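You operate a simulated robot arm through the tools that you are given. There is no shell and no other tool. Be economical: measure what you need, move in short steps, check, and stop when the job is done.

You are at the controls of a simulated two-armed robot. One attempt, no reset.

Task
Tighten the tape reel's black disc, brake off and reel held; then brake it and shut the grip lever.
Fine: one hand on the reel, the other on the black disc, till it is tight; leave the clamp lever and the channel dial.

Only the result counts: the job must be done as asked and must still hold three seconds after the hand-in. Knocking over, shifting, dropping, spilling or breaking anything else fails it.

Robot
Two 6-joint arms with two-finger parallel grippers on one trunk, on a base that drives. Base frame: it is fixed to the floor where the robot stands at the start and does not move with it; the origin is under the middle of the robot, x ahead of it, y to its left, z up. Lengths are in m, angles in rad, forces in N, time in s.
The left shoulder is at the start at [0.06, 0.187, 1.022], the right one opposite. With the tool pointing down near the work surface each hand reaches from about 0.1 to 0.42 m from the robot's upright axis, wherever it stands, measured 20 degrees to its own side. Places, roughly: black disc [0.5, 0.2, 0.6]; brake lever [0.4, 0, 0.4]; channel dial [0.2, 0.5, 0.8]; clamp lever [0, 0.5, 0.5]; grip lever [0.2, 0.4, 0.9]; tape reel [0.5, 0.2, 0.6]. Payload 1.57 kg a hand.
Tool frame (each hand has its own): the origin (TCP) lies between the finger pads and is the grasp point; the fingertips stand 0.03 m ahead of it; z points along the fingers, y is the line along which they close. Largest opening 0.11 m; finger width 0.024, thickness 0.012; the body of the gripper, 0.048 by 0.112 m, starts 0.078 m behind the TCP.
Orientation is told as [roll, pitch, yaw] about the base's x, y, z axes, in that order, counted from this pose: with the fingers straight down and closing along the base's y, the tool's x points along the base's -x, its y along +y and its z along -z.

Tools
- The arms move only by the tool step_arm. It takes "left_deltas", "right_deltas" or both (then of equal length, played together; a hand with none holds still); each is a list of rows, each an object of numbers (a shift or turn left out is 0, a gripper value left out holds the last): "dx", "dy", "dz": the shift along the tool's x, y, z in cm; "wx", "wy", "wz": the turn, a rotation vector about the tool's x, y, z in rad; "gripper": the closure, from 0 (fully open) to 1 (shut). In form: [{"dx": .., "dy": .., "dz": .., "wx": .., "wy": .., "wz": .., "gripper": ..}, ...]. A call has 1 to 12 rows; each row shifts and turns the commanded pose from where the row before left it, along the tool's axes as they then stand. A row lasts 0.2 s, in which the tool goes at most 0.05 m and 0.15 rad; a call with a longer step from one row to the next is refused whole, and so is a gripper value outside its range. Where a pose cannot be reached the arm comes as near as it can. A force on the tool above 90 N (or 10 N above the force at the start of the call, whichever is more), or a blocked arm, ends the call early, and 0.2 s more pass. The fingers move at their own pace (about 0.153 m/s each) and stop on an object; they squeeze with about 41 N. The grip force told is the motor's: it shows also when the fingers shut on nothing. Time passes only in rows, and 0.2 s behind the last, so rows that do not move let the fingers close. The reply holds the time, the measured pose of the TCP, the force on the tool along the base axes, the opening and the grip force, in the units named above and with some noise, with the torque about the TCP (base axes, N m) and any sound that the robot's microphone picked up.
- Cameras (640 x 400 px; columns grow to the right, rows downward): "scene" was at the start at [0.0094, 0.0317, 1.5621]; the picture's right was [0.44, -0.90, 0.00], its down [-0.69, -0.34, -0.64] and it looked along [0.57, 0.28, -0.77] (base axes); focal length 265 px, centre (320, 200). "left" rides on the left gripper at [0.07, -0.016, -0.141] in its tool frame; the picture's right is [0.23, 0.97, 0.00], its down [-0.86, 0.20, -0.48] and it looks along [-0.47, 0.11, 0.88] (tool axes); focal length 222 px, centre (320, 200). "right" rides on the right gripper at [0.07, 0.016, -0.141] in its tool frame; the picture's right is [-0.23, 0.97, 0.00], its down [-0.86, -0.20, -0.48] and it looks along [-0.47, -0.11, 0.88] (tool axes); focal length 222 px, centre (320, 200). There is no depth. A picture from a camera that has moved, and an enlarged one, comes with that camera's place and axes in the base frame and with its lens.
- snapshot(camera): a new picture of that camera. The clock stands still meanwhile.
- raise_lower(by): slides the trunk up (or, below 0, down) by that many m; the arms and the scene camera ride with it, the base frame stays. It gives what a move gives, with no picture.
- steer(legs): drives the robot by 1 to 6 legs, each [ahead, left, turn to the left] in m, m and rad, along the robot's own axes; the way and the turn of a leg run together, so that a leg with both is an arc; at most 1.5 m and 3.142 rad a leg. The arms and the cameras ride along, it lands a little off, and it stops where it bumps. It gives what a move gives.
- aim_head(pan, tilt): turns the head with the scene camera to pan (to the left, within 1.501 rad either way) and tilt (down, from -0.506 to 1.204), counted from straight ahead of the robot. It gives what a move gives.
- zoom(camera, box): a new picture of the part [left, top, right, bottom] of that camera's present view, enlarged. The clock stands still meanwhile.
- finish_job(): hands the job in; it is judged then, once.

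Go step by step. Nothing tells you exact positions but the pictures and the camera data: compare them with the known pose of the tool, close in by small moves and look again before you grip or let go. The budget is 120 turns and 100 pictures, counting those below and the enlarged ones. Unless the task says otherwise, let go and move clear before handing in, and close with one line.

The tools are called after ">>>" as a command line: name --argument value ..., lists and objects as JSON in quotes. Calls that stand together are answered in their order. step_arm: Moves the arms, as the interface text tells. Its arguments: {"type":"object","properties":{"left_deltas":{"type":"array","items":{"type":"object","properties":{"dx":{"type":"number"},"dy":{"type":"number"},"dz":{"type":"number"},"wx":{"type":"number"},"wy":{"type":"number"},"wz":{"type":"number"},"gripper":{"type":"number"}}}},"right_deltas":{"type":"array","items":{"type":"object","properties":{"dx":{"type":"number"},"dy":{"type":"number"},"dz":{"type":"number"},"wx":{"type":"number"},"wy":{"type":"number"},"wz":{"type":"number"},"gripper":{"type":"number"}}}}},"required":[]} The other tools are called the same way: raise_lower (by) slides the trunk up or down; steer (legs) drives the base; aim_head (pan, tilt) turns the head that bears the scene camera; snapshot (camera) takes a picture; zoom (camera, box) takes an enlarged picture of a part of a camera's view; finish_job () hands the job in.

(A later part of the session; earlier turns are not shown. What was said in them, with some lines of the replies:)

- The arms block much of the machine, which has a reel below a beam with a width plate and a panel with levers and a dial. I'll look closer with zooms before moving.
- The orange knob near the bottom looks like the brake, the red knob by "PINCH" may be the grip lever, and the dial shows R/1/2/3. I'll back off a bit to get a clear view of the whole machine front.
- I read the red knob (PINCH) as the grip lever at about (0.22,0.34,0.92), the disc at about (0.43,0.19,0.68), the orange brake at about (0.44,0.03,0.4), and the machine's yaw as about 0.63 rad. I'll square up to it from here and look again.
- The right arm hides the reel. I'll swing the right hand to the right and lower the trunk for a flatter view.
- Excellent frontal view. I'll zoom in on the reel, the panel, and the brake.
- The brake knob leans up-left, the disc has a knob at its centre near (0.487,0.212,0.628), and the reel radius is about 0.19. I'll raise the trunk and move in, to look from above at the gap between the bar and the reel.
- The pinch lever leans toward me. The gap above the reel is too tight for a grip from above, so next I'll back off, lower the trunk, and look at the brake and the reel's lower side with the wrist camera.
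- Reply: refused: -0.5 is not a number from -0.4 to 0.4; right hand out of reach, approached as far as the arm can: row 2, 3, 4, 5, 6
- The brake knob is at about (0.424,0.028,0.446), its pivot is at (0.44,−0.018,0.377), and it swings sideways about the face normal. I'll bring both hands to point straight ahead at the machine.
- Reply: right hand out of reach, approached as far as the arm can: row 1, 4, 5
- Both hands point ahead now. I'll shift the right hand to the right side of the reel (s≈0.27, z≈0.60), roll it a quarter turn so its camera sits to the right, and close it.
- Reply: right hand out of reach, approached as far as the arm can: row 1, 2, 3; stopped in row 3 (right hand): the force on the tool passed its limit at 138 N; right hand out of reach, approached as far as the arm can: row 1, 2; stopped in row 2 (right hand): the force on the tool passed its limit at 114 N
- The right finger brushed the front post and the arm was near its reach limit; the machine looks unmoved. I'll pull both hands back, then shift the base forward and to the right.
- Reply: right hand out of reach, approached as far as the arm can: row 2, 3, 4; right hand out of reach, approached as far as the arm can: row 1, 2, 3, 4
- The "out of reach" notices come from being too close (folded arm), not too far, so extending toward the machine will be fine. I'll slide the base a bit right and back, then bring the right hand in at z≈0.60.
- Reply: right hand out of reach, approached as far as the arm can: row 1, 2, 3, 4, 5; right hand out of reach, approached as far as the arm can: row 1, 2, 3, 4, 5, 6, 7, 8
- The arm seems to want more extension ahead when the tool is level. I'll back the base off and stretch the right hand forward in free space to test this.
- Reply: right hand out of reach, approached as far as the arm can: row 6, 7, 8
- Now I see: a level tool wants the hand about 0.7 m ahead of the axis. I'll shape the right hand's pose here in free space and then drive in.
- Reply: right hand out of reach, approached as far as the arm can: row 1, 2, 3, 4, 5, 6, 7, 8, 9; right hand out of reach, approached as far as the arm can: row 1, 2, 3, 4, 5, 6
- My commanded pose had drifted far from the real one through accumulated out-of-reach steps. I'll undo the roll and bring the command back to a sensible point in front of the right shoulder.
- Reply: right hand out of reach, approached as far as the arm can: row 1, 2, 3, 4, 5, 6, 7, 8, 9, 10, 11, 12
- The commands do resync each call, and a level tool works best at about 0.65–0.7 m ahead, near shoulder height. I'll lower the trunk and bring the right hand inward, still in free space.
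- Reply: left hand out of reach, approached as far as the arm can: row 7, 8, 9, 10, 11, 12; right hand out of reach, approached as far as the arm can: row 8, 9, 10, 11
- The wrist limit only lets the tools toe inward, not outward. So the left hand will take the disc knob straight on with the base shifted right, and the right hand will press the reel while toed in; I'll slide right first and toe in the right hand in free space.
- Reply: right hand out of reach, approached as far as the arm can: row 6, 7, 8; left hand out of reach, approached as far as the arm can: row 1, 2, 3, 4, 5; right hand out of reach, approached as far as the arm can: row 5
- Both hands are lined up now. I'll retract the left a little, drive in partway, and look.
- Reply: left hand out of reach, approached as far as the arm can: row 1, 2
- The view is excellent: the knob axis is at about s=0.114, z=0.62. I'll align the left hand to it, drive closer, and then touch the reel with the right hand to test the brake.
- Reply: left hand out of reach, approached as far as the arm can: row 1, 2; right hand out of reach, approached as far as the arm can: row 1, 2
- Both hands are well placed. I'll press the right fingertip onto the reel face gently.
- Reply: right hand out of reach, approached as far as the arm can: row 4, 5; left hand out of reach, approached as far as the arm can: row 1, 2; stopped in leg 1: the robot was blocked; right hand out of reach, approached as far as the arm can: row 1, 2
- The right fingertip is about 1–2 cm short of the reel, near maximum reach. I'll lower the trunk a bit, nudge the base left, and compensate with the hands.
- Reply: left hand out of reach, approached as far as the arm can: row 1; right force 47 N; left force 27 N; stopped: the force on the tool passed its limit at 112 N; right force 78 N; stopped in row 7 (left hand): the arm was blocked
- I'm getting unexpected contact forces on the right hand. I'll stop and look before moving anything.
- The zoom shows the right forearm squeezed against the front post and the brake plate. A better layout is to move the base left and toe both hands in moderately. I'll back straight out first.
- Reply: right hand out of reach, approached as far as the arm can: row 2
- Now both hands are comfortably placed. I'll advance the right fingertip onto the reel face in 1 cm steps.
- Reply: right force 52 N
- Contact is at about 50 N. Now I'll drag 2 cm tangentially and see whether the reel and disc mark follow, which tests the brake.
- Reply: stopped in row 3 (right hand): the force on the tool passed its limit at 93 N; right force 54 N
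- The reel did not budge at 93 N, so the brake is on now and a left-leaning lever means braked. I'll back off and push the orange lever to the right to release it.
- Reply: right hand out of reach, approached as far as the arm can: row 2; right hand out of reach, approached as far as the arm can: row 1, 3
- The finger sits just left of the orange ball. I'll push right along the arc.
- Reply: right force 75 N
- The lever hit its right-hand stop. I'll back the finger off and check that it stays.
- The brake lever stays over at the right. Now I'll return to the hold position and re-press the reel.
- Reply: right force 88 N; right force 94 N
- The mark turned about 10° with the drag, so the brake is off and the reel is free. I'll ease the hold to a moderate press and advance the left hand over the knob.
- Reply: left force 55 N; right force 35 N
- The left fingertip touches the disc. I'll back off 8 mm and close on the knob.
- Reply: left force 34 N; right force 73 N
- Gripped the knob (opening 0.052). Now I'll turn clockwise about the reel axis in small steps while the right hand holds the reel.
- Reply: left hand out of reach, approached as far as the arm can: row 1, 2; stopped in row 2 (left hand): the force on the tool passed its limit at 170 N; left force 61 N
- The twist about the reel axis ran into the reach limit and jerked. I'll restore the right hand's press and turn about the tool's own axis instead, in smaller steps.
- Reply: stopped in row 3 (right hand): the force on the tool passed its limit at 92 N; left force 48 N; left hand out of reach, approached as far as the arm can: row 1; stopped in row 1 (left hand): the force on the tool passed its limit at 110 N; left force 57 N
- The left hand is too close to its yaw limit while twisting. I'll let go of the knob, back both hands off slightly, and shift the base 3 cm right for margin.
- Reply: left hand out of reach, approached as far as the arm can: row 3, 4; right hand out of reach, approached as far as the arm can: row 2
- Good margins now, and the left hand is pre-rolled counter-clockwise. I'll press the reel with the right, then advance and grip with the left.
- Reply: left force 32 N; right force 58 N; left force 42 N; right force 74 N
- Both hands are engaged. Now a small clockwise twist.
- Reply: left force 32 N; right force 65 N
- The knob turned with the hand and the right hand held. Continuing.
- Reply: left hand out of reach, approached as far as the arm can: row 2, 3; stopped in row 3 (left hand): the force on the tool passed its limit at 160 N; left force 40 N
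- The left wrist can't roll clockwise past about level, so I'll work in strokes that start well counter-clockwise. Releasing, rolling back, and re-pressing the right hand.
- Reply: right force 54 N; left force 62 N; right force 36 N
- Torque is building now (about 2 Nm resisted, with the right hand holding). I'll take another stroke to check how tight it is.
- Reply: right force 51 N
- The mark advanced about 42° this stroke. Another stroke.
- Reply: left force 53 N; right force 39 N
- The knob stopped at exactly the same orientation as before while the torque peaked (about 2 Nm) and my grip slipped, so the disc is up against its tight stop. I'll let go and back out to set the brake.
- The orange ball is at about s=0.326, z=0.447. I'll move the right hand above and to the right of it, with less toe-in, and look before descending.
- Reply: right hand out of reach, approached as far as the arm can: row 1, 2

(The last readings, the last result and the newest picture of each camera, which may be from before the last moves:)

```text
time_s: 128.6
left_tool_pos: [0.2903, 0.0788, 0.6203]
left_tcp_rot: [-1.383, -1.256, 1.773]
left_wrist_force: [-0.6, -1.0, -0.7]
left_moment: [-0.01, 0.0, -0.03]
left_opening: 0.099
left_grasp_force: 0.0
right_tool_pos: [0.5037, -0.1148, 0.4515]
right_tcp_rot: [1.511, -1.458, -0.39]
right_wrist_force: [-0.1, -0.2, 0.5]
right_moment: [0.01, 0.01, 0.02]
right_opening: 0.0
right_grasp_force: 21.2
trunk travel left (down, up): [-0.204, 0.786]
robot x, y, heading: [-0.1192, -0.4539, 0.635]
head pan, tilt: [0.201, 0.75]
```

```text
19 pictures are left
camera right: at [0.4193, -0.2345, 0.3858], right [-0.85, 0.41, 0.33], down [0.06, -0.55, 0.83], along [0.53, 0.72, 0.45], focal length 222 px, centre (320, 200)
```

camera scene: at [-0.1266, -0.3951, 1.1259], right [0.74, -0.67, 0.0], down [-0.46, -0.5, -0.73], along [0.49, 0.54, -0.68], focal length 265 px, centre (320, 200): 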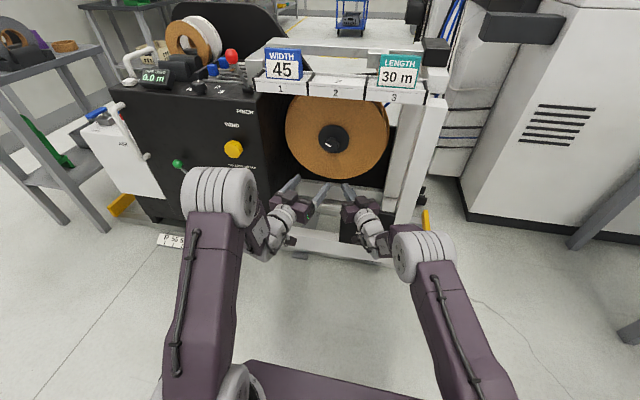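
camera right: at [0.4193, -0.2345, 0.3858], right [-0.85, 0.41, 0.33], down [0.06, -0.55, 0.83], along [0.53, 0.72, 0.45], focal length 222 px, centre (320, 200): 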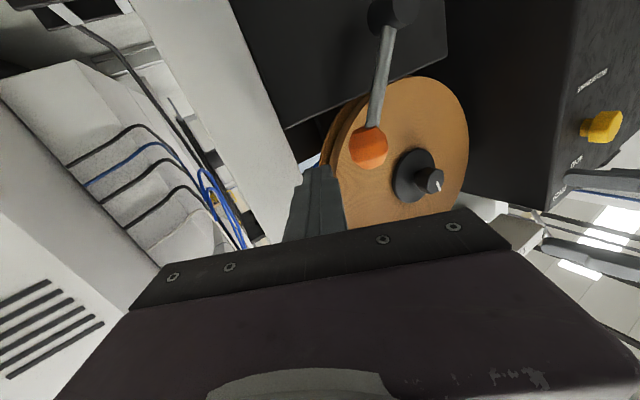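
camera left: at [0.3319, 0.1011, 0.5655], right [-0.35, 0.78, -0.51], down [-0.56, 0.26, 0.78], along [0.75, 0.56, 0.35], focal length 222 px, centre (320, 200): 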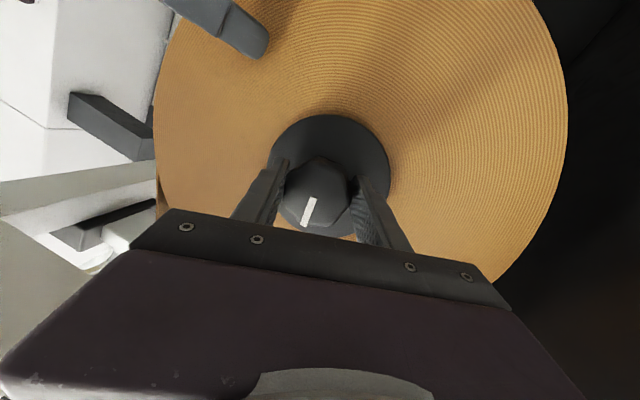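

>>> step_arm --right_deltas '[{"dz": 0.72, "dy": 1.32}, {"dz": 0.72, "dy": 1.32, "dx": -0.3}, {"dz": 0.72, "dy": 1.32, "dx": -0.4}, {"dz": 0.72, "dy": 1.32, "dx": -0.3}, {"dz": 0.72, "dy": 1.32}, {"dz": 0.72, "dy": 1.32, "dx": 0.3}, {}]'

>>> snapshot --camera "right"

```text
time_s: 130.2
left_tool_pos: [0.2902, 0.0788, 0.6219]
left_tcp_rot: [-1.383, -1.256, 1.774]
left_wrist_force: [0.2, 0.3, -0.6]
left_moment: [0.02, -0.01, 0.01]
left_opening: 0.0987
left_grasp_force: 0.1
right_tool_pos: [0.4528, -0.0389, 0.4656]
right_tcp_rot: [1.505, -1.46, -0.385]
right_wrist_force: [0.6, 0.4, 0.2]
right_moment: [0.0, -0.01, 0.0]
right_opening: 0.0002
right_grasp_force: 21.1
trunk travel left (down, up): [-0.204, 0.786]
robot x, y, heading: [-0.1194, -0.4578, 0.633]
head pan, tilt: [0.201, 0.75]
```

```text
18 pictures are left
camera right: at [0.3685, -0.1592, 0.3997], right [-0.85, 0.41, 0.33], down [0.06, -0.55, 0.83], along [0.53, 0.72, 0.44], focal length 222 px, centre (320, 200)
```

right: 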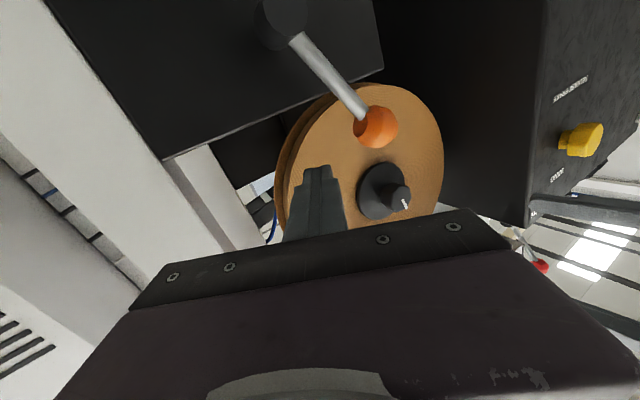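

The lever snapped back to its original left position (0.422,0.027,0.446), so the reel is braked again. Now I'll withdraw, raise the trunk, and move over toward the red pinch (grip) lever.

>>> step_arm --right_deltas '[{"dx": -3}, {"dx": -3}, {"dx": -3}, {}]'

>>> steer --legs '[[-0.15, 0, 0]]'

>>> raise_lower --by 0.3

>>> steer --legs '[[0, 0.2, 0]]'

>>> aim_head --pan 0.2 --tilt 0.7

>>> snapshot --camera "scene"

>>> snapshot --camera "left"

```text
time_s: 131.2
left_tool_pos: [0.2894, 0.0793, 0.6207]
left_tcp_rot: [-1.383, -1.257, 1.773]
left_wrist_force: [0.4, -0.7, -0.1]
left_moment: [0.01, 0.0, 0.02]
left_opening: 0.0991
left_grasp_force: 0.0
right_tool_pos: [0.4607, -0.0453, 0.5568]
right_tcp_rot: [1.505, -1.46, -0.387]
right_wrist_force: [1.5, -0.1, -0.5]
right_moment: [0.0, -0.01, -0.02]
right_opening: 0.0001
right_grasp_force: 21.4
trunk travel left (down, up): [-0.204, 0.786]
robot x, y, heading: [-0.1183, -0.4538, 0.637]
head pan, tilt: [0.201, 0.75]
```

```text
time_s: 132.6
left_tool_pos: [0.1678, -0.0093, 0.621]
left_tcp_rot: [-1.386, -1.257, 1.777]
left_wrist_force: [-0.3, 0.7, -0.6]
left_moment: [-0.01, -0.02, 0.0]
left_opening: 0.0989
left_grasp_force: 0.0
right_tool_pos: [0.3391, -0.1334, 0.5574]
right_tcp_rot: [1.512, -1.458, -0.391]
right_wrist_force: [0.1, -0.3, 0.1]
right_moment: [0.0, 0.0, 0.0]
right_opening: 0.0003
right_grasp_force: 21.0
trunk travel left (down, up): [-0.204, 0.786]
robot x, y, heading: [-0.2421, -0.5412, 0.638]
head pan, tilt: [0.201, 0.75]
```

```text
time_s: 135.6
left_tool_pos: [0.1682, -0.0096, 0.9216]
left_tcp_rot: [-1.384, -1.257, 1.776]
left_wrist_force: [-1.1, -0.6, -0.2]
left_moment: [0.03, 0.01, -0.01]
left_opening: 0.0992
left_grasp_force: 0.1
right_tool_pos: [0.3393, -0.1334, 0.8566]
right_tcp_rot: [1.508, -1.459, -0.385]
right_wrist_force: [0.2, 0.5, -0.4]
right_moment: [0.0, 0.01, -0.01]
right_opening: 0.0
right_grasp_force: 21.5
trunk travel left (down, up): [-0.504, 0.486]
robot x, y, heading: [-0.2406, -0.5385, 0.636]
head pan, tilt: [0.201, 0.75]
```

```text
time_s: 137.2
left_tool_pos: [0.0493, 0.1528, 0.9211]
left_tcp_rot: [-1.385, -1.259, 1.774]
left_wrist_force: [0.3, 0.1, 0.6]
left_moment: [-0.01, -0.01, -0.05]
left_opening: 0.0991
left_grasp_force: 0.1
right_tool_pos: [0.222, 0.0291, 0.8567]
right_tcp_rot: [1.505, -1.461, -0.387]
right_wrist_force: [0.2, 0.2, 0.6]
right_moment: [0.0, -0.01, 0.0]
right_opening: 0.0001
right_grasp_force: 22.2
trunk travel left (down, up): [-0.504, 0.486]
robot x, y, heading: [-0.3614, -0.3817, 0.633]
head pan, tilt: [0.201, 0.75]
```

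```text
time_s: 137.8
left_tool_pos: [0.0501, 0.1526, 0.9203]
left_tcp_rot: [-1.383, -1.258, 1.772]
left_wrist_force: [-0.3, 0.8, 0.1]
left_moment: [0.01, 0.03, -0.01]
left_opening: 0.0989
left_grasp_force: 0.0
right_tool_pos: [0.2223, 0.0283, 0.8568]
right_tcp_rot: [1.51, -1.459, -0.392]
right_wrist_force: [0.5, -0.1, -0.5]
right_moment: [0.01, 0.02, 0.03]
right_opening: 0.0002
right_grasp_force: 21.5
trunk travel left (down, up): [-0.504, 0.486]
robot x, y, heading: [-0.3637, -0.3792, 0.628]
head pan, tilt: [0.201, 0.7]
```

```text
17 pictures are left
camera scene: at [-0.3518, -0.3534, 1.4301], right [0.74, -0.67, 0.0], down [-0.43, -0.48, -0.76], along [0.52, 0.56, -0.64], focal length 265 px, centre (320, 200)
```

scene: 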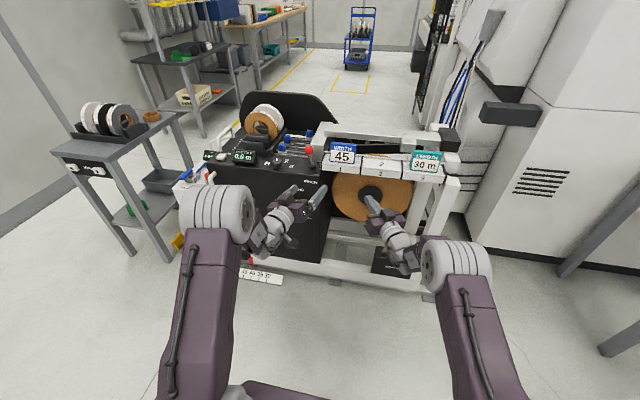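

```text
16 pictures are left
camera left: at [-0.0714, 0.0648, 0.8691], right [-0.34, 0.79, -0.51], down [-0.57, 0.26, 0.78], along [0.75, 0.56, 0.36], focal length 222 px, centre (320, 200)
```

left: 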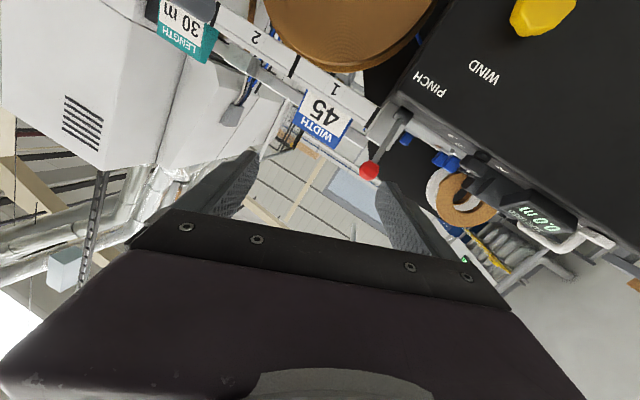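

>>> zoom --camera "scene" --box '[260, 115, 460, 275]'

>>> zoom --camera "left" --box '[300, 60, 500, 220]'

```text
2.50 times, centred on (360, 195) of scene
camera zoom: at [-0.3518, -0.3534, 1.4301], right [0.74, -0.67, 0.0], down [-0.43, -0.48, -0.76], along [0.52, 0.56, -0.64], focal length 664 px, centre (220, 212)
```

zoom: 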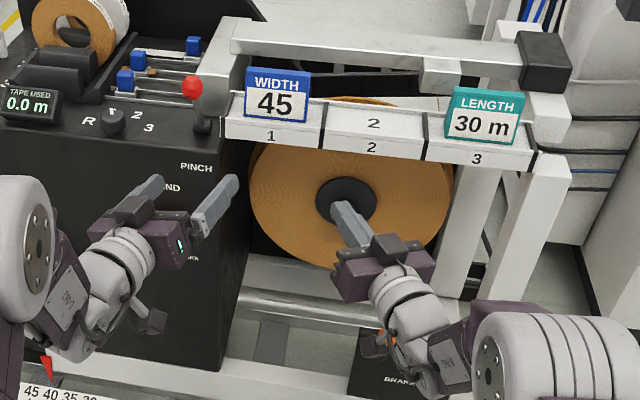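

```text
2.50 times, centred on (400, 140) of left
camera zoom: at [-0.0714, 0.0648, 0.8691], right [-0.34, 0.79, -0.51], down [-0.57, 0.26, 0.78], along [0.75, 0.56, 0.36], focal length 555 px, centre (120, 350)
```

zoom: 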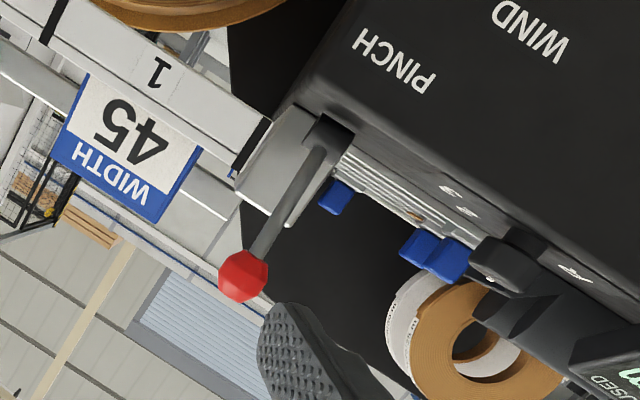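

The grip (PINCH) lever leans toward me: ball at n≈0.374, z≈0.925, and pivot at n≈0.45, z≈0.81. Shutting it means pushing the ball away over the top. I'll raise the right hand clear and line up the closed left fingertips with the ball.

>>> step_arm --left_deltas '[{"dx": -1.54, "dy": 2.45, "gripper": 1}, {"dx": -1.54, "dy": 2.45}, {"wz": -0.14}, {"wz": -0.14}, {"wz": -0.14}, {"wz": -0.14}, {"wz": -0.14}, {"wz": -0.14}, {"wz": -0.14}, {"wz": -0.1}]' --right_deltas '[{"dx": -3}, {"dx": -3}, {"dx": -3}, {"dx": -3}, {"dx": -3}, {"dx": -3}, {}, {}, {}, {}]'

>>> snapshot --camera "left"

```text
time_s: 140.0
left_tool_pos: [0.0305, 0.2056, 0.936]
left_tcp_rot: [-1.513, -0.181, 1.937]
left_wrist_force: [0.0, 0.0, 0.0]
left_moment: [0.02, 0.03, -0.01]
left_opening: 0.0001
left_grasp_force: 21.1
right_tool_pos: [0.2412, 0.0181, 1.0362]
right_tcp_rot: [1.507, -1.459, -0.39]
right_wrist_force: [0.0, -0.2, 0.3]
right_moment: [0.01, 0.04, 0.0]
right_opening: 0.0003
right_grasp_force: 21.5
trunk travel left (down, up): [-0.504, 0.486]
robot x, y, heading: [-0.3612, -0.378, 0.633]
head pan, tilt: [0.201, 0.7]
```

```text
13 pictures are left
camera left: at [-0.0751, 0.0861, 0.9489], right [-0.03, -0.07, -1.0], down [-0.77, 0.64, -0.02], along [0.64, 0.77, -0.07], focal length 222 px, centre (320, 200)
```

left: 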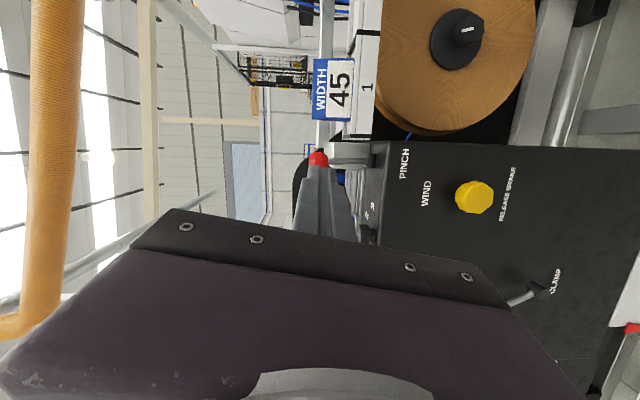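

The ball lines up with the fingertip axis. I'll drive in to just short of contact.

>>> steer --legs '[[0.165, 0, 0]]'

>>> snapshot --camera "left"

```text
time_s: 141.4
left_tool_pos: [0.1634, 0.2982, 0.9341]
left_tcp_rot: [-1.511, -0.182, 1.935]
left_wrist_force: [0.5, -0.2, -0.2]
left_moment: [-0.02, 0.0, -0.01]
left_opening: 0.0001
left_grasp_force: 21.4
right_tool_pos: [0.3738, 0.1115, 1.0356]
right_tcp_rot: [1.503, -1.458, -0.388]
right_wrist_force: [0.6, -0.3, -0.5]
right_moment: [0.03, -0.01, 0.03]
right_opening: 0.0
right_grasp_force: 21.7
trunk travel left (down, up): [-0.504, 0.486]
robot x, y, heading: [-0.2348, -0.2775, 0.625]
head pan, tilt: [0.201, 0.7]
```

```text
12 pictures are left
camera left: at [0.058, 0.1804, 0.9483], right [-0.04, -0.06, -1.0], down [-0.77, 0.64, -0.01], along [0.64, 0.76, -0.07], focal length 222 px, centre (320, 200)
```

left: 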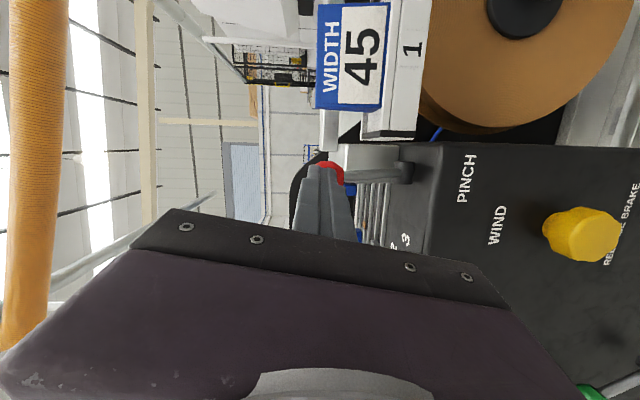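

>>> step_arm --left_deltas '[{"dz": 1.45, "dx": -0.37, "dy": 0.6}, {"dz": 1.45, "dx": -0.37}, {"dz": 1.45, "dx": -0.37, "dy": -0.5}, {"dz": 1.45, "dx": -0.37, "dy": -0.5}, {"dz": 1.45, "dx": -0.37, "dy": -0.4}, {"dz": 1.45, "dx": -0.37, "dy": -0.2}, {"dz": 1.45, "dx": -0.37}, {}]'

>>> snapshot --camera "left"

```text
time_s: 143.2
left_tool_pos: [0.2506, 0.3594, 0.9456]
left_tcp_rot: [-1.512, -0.181, 1.935]
left_wrist_force: [-0.4, -0.9, 0.3]
left_moment: [-0.01, -0.01, -0.01]
left_opening: 0.0
left_grasp_force: 21.1
right_tool_pos: [0.3719, 0.111, 1.0364]
right_tcp_rot: [1.51, -1.46, -0.398]
right_wrist_force: [0.4, 0.0, -0.1]
right_moment: [0.01, -0.01, -0.02]
right_opening: 0.0
right_grasp_force: 21.6
trunk travel left (down, up): [-0.504, 0.486]
robot x, y, heading: [-0.2321, -0.2903, 0.628]
head pan, tilt: [0.201, 0.7]
```

```text
11 pictures are left
camera left: at [0.1447, 0.2402, 0.9578], right [-0.04, -0.06, -1.0], down [-0.77, 0.64, -0.01], along [0.64, 0.76, -0.07], focal length 222 px, centre (320, 200)
```

left: 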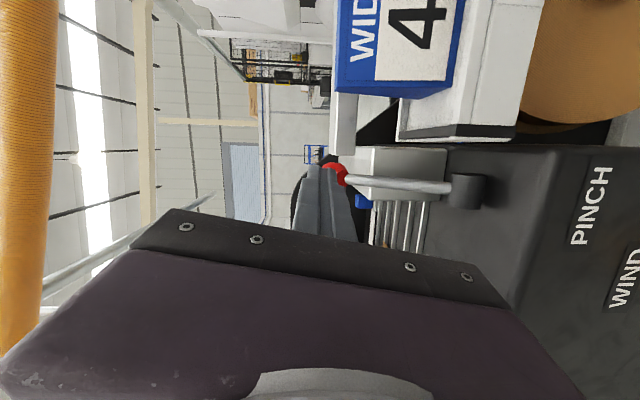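

>>> steer --legs '[[0.05, 0, 0]]'

>>> snapshot --camera "left"

```text
time_s: 144.2
left_tool_pos: [0.2892, 0.3888, 0.9479]
left_tcp_rot: [-1.517, -0.183, 1.935]
left_wrist_force: [-4.4, -1.7, 5.8]
left_moment: [0.09, -0.12, 0.03]
left_opening: 0.0
left_grasp_force: 21.0
right_tool_pos: [0.412, 0.1398, 1.0381]
right_tcp_rot: [1.524, -1.461, -0.409]
right_wrist_force: [-0.6, 0.3, 0.8]
right_moment: [-0.01, 0.0, -0.01]
right_opening: 0.0
right_grasp_force: 21.3
trunk travel left (down, up): [-0.504, 0.486]
robot x, y, heading: [-0.1927, -0.2504, 0.625]
head pan, tilt: [0.201, 0.7]
```

```text
10 pictures are left
camera left: at [0.1843, 0.2694, 0.9598], right [-0.03, -0.06, -1.0], down [-0.77, 0.64, -0.01], along [0.64, 0.77, -0.07], focal length 222 px, centre (320, 200)
```

left: 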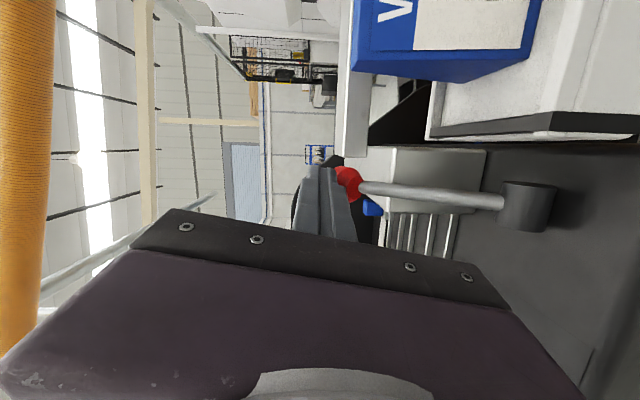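

>>> step_arm --left_deltas '[{"dy": 1.2, "dz": -0.5}, {"dz": 1.2, "dx": -0.3}, {"dz": 1.2, "dx": -0.3, "dy": 0.3}, {"dz": 1.2, "dx": -0.3, "dy": 0.3}, {}]'

>>> snapshot --camera "left"

```text
time_s: 145.0
left_tool_pos: [0.2908, 0.3895, 0.9435]
left_tcp_rot: [-1.531, -0.19, 1.928]
left_wrist_force: [-58.3, -53.3, 16.2]
left_moment: [-0.25, 0.2, -0.31]
left_opening: 0.0
left_grasp_force: 20.8
right_tool_pos: [0.3984, 0.1315, 1.0474]
right_tcp_rot: [1.64, -1.465, -0.522]
right_wrist_force: [-0.4, -0.1, -0.8]
right_moment: [0.03, -0.03, -0.03]
right_opening: 0.0
right_grasp_force: 21.4
trunk travel left (down, up): [-0.504, 0.486]
robot x, y, heading: [-0.1936, -0.2613, 0.63]
head pan, tilt: [0.201, 0.7]
stopped in row 4 (left hand): the force on the tool passed its limit at 102 N (the readings are from after the stop); the commanded pose is now the measured one
```

```text
9 pictures are left
camera left: at [0.1822, 0.2718, 0.9534], right [-0.02, -0.05, -1.0], down [-0.76, 0.65, -0.01], along [0.65, 0.76, -0.05], focal length 222 px, centre (320, 200)
```

left: 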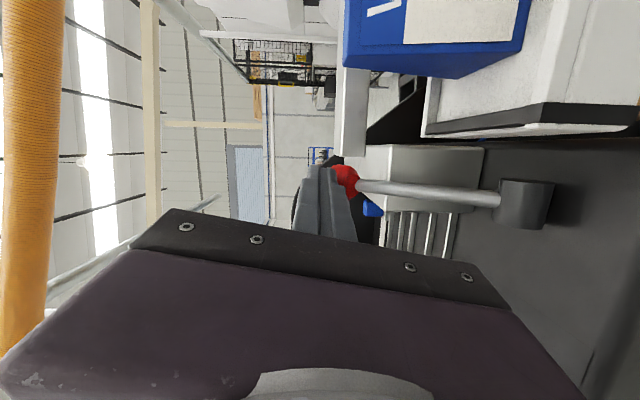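

The lever reached its hard stop on the far side. I'll withdraw and check everything.

>>> step_arm --left_deltas '[{"dz": -2, "dx": 0.5}, {"dz": -2, "dx": 0.5}, {"dz": -2, "dx": 0.5}, {}]'

>>> steer --legs '[[-0.35, 0, 0]]'

>>> zoom --camera "scene" --box '[220, 90, 460, 290]'

```text
time_s: 146.0
left_tool_pos: [0.2503, 0.3658, 0.9275]
left_tcp_rot: [-1.507, -0.182, 1.929]
left_wrist_force: [-0.4, -0.5, 0.5]
left_moment: [0.03, 0.02, -0.02]
left_opening: 0.0
left_grasp_force: 21.5
right_tool_pos: [0.4129, 0.1411, 1.0361]
right_tcp_rot: [1.506, -1.458, -0.386]
right_wrist_force: [0.6, -0.4, 0.8]
right_moment: [0.02, 0.02, -0.01]
right_opening: 0.0
right_grasp_force: 21.6
trunk travel left (down, up): [-0.504, 0.486]
robot x, y, heading: [-0.1888, -0.2579, 0.629]
head pan, tilt: [0.201, 0.7]
```

```text
time_s: 148.2
left_tool_pos: [-0.0223, 0.1791, 0.9295]
left_tcp_rot: [-1.508, -0.183, 1.937]
left_wrist_force: [-0.2, -0.8, -0.5]
left_moment: [0.01, -0.02, 0.0]
left_opening: 0.0
left_grasp_force: 21.4
right_tool_pos: [0.1426, -0.0449, 1.037]
right_tcp_rot: [1.518, -1.46, -0.393]
right_wrist_force: [-0.1, 0.3, -0.8]
right_moment: [0.01, -0.03, 0.01]
right_opening: 0.0002
right_grasp_force: 21.6
trunk travel left (down, up): [-0.504, 0.486]
robot x, y, heading: [-0.4595, -0.4455, 0.639]
head pan, tilt: [0.201, 0.7]
stopped in leg 1: the robot was blocked; the commanded pose is now the measured one
```

```text
2.00 times, centred on (340, 190) of scene
camera zoom: at [-0.4484, -0.4195, 1.4302], right [0.74, -0.67, 0.0], down [-0.43, -0.48, -0.77], along [0.51, 0.57, -0.64], focal length 531 px, centre (280, 220)
```

zoom: 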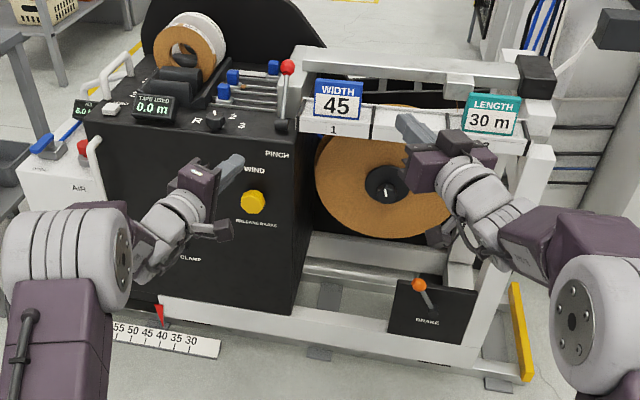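

Brake and pinch levers look right, but the base bumped something on the way back. I'll ease forward a little and look to the side and behind.

>>> steer --legs '[[0.06, 0, 0]]'

>>> aim_head --pan -1.5 --tilt 0.9

>>> snapshot --camera "scene"

>>> aim_head --pan 1.5 --tilt 0.9

>>> snapshot --camera "scene"

```text
time_s: 149.2
left_tool_pos: [0.0296, 0.2163, 0.9277]
left_tcp_rot: [-1.509, -0.182, 1.938]
left_wrist_force: [0.6, -0.3, 0.2]
left_moment: [0.02, -0.04, -0.05]
left_opening: 0.0
left_grasp_force: 21.0
right_tool_pos: [0.1942, -0.0061, 1.0358]
right_tcp_rot: [1.502, -1.458, -0.377]
right_wrist_force: [0.3, 0.9, -0.8]
right_moment: [0.05, 0.0, 0.04]
right_opening: 0.0003
right_grasp_force: 21.1
trunk travel left (down, up): [-0.504, 0.486]
robot x, y, heading: [-0.4032, -0.4062, 0.636]
head pan, tilt: [0.201, 0.7]
```

```text
time_s: 150.9
left_tool_pos: [0.0294, 0.2154, 0.9291]
left_tcp_rot: [-1.508, -0.182, 1.938]
left_wrist_force: [-0.2, -1.0, -0.4]
left_moment: [0.03, 0.0, -0.02]
left_opening: 0.0
left_grasp_force: 21.0
right_tool_pos: [0.1933, -0.0073, 1.0364]
right_tcp_rot: [1.513, -1.458, -0.388]
right_wrist_force: [0.0, 0.0, 0.7]
right_moment: [0.0, 0.01, 0.0]
right_opening: 0.0
right_grasp_force: 21.1
trunk travel left (down, up): [-0.504, 0.486]
robot x, y, heading: [-0.4087, -0.4069, 0.638]
head pan, tilt: [-1.499, 0.901]
```

```text
7 pictures are left
camera scene: at [-0.4048, -0.5031, 1.414], right [-0.76, -0.65, 0.0], down [-0.51, 0.59, -0.62], along [0.4, -0.47, -0.78], focal length 265 px, centre (320, 200)
```

scene: 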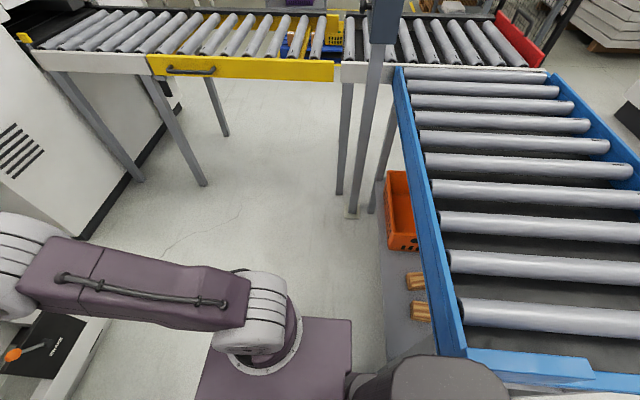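

```text
time_s: 153.5
left_tool_pos: [0.0297, 0.2154, 0.929]
left_tcp_rot: [-1.509, -0.184, 1.938]
left_wrist_force: [0.1, -0.1, -0.6]
left_moment: [0.03, -0.03, -0.01]
left_opening: 0.0
left_grasp_force: 21.3
right_tool_pos: [0.1926, -0.0068, 1.0365]
right_tcp_rot: [1.513, -1.46, -0.387]
right_wrist_force: [0.8, -0.7, 0.3]
right_moment: [-0.02, 0.0, -0.02]
right_opening: 0.0001
right_grasp_force: 21.3
trunk travel left (down, up): [-0.504, 0.486]
robot x, y, heading: [-0.4077, -0.4111, 0.639]
head pan, tilt: [1.499, 0.901]
```

```text
6 pictures are left
camera scene: at [-0.4944, -0.382, 1.414], right [0.84, 0.54, 0.0], down [0.42, -0.66, -0.62], along [-0.33, 0.52, -0.78], focal length 265 px, centre (320, 200)
```

scene: 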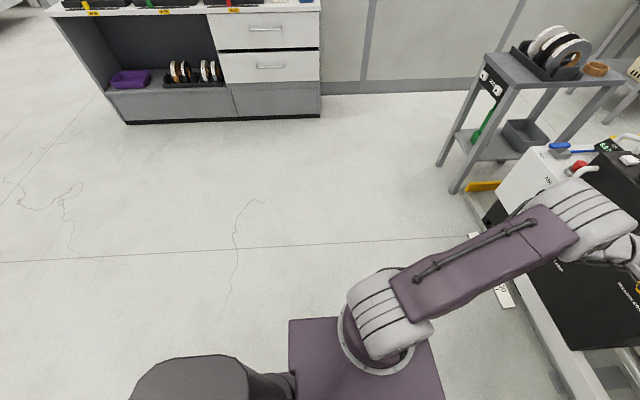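

The bump was only the fixed roller table behind, and nothing was disturbed. A last check of all levers on the machine.

>>> aim_head --pan 0.1 --tilt 0.7

>>> step_arm --left_deltas '[{"dx": -4}, {"dx": -4}, {"dx": -4}, {}]' --right_deltas '[{"dx": -3}, {"dx": -3}, {}, {}]'

>>> zoom --camera "scene" --box '[200, 90, 460, 300]'

```text
time_s: 155.0
left_tool_pos: [0.0284, 0.2147, 0.9289]
left_tcp_rot: [-1.51, -0.182, 1.937]
left_wrist_force: [0.5, -0.6, 0.5]
left_moment: [0.0, -0.01, -0.01]
left_opening: 0.0
left_grasp_force: 21.4
right_tool_pos: [0.1927, -0.007, 1.0385]
right_tcp_rot: [1.512, -1.459, -0.388]
right_wrist_force: [0.9, -0.3, -0.1]
right_moment: [-0.03, 0.0, -0.01]
right_opening: 0.0003
right_grasp_force: 21.5
trunk travel left (down, up): [-0.504, 0.486]
robot x, y, heading: [-0.4042, -0.4056, 0.639]
head pan, tilt: [0.099, 0.7]
```

```text
time_s: 156.0
left_tool_pos: [-0.0145, 0.3267, 0.9496]
left_tcp_rot: [-1.509, -0.182, 1.939]
left_wrist_force: [-1.2, -1.7, -0.5]
left_moment: [-0.03, -0.02, 0.05]
left_opening: 0.0
left_grasp_force: 21.0
right_tool_pos: [0.1988, -0.0106, 1.0958]
right_tcp_rot: [1.516, -1.458, -0.394]
right_wrist_force: [0.3, -0.8, 0.3]
right_moment: [-0.03, -0.01, -0.02]
right_opening: 0.0
right_grasp_force: 20.8
trunk travel left (down, up): [-0.504, 0.486]
robot x, y, heading: [-0.4069, -0.4083, 0.636]
head pan, tilt: [0.099, 0.7]
```

```text
1.90 times, centred on (330, 195) of scene
camera zoom: at [-0.3909, -0.3896, 1.4302], right [0.67, -0.74, 0.0], down [-0.48, -0.43, -0.77], along [0.57, 0.51, -0.64], focal length 506 px, centre (301, 210)
```

zoom: 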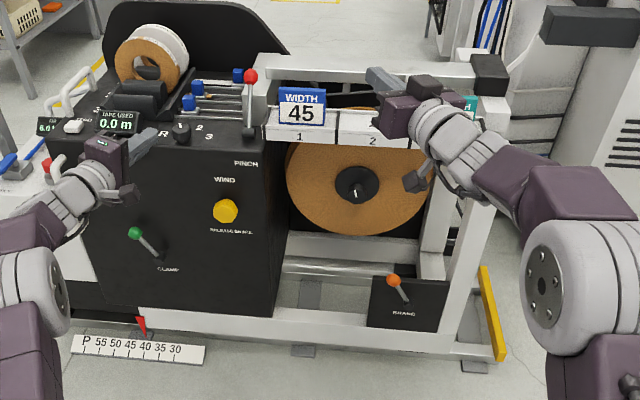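

The clamp lever and dial are as they were, the brake lever is back at its braked side, the grip lever is over at its far stop, and both hands are clear. Handing in.

>>> finish_job

```text
The job is handed in.
```

The job is handed in. I turned the black disc clockwise until it stopped and my grip slipped at about 2 Nm, with the brake off and the right hand pressed on the reel. I then set the brake back on and pushed the grip (PINCH) lever away from me to its far stop, which I took to be shut as nothing on the panel says. The clamp lever and channel dial were not touched; while backing away the base bumped the roller table behind and stopped, with no visible disturbance.
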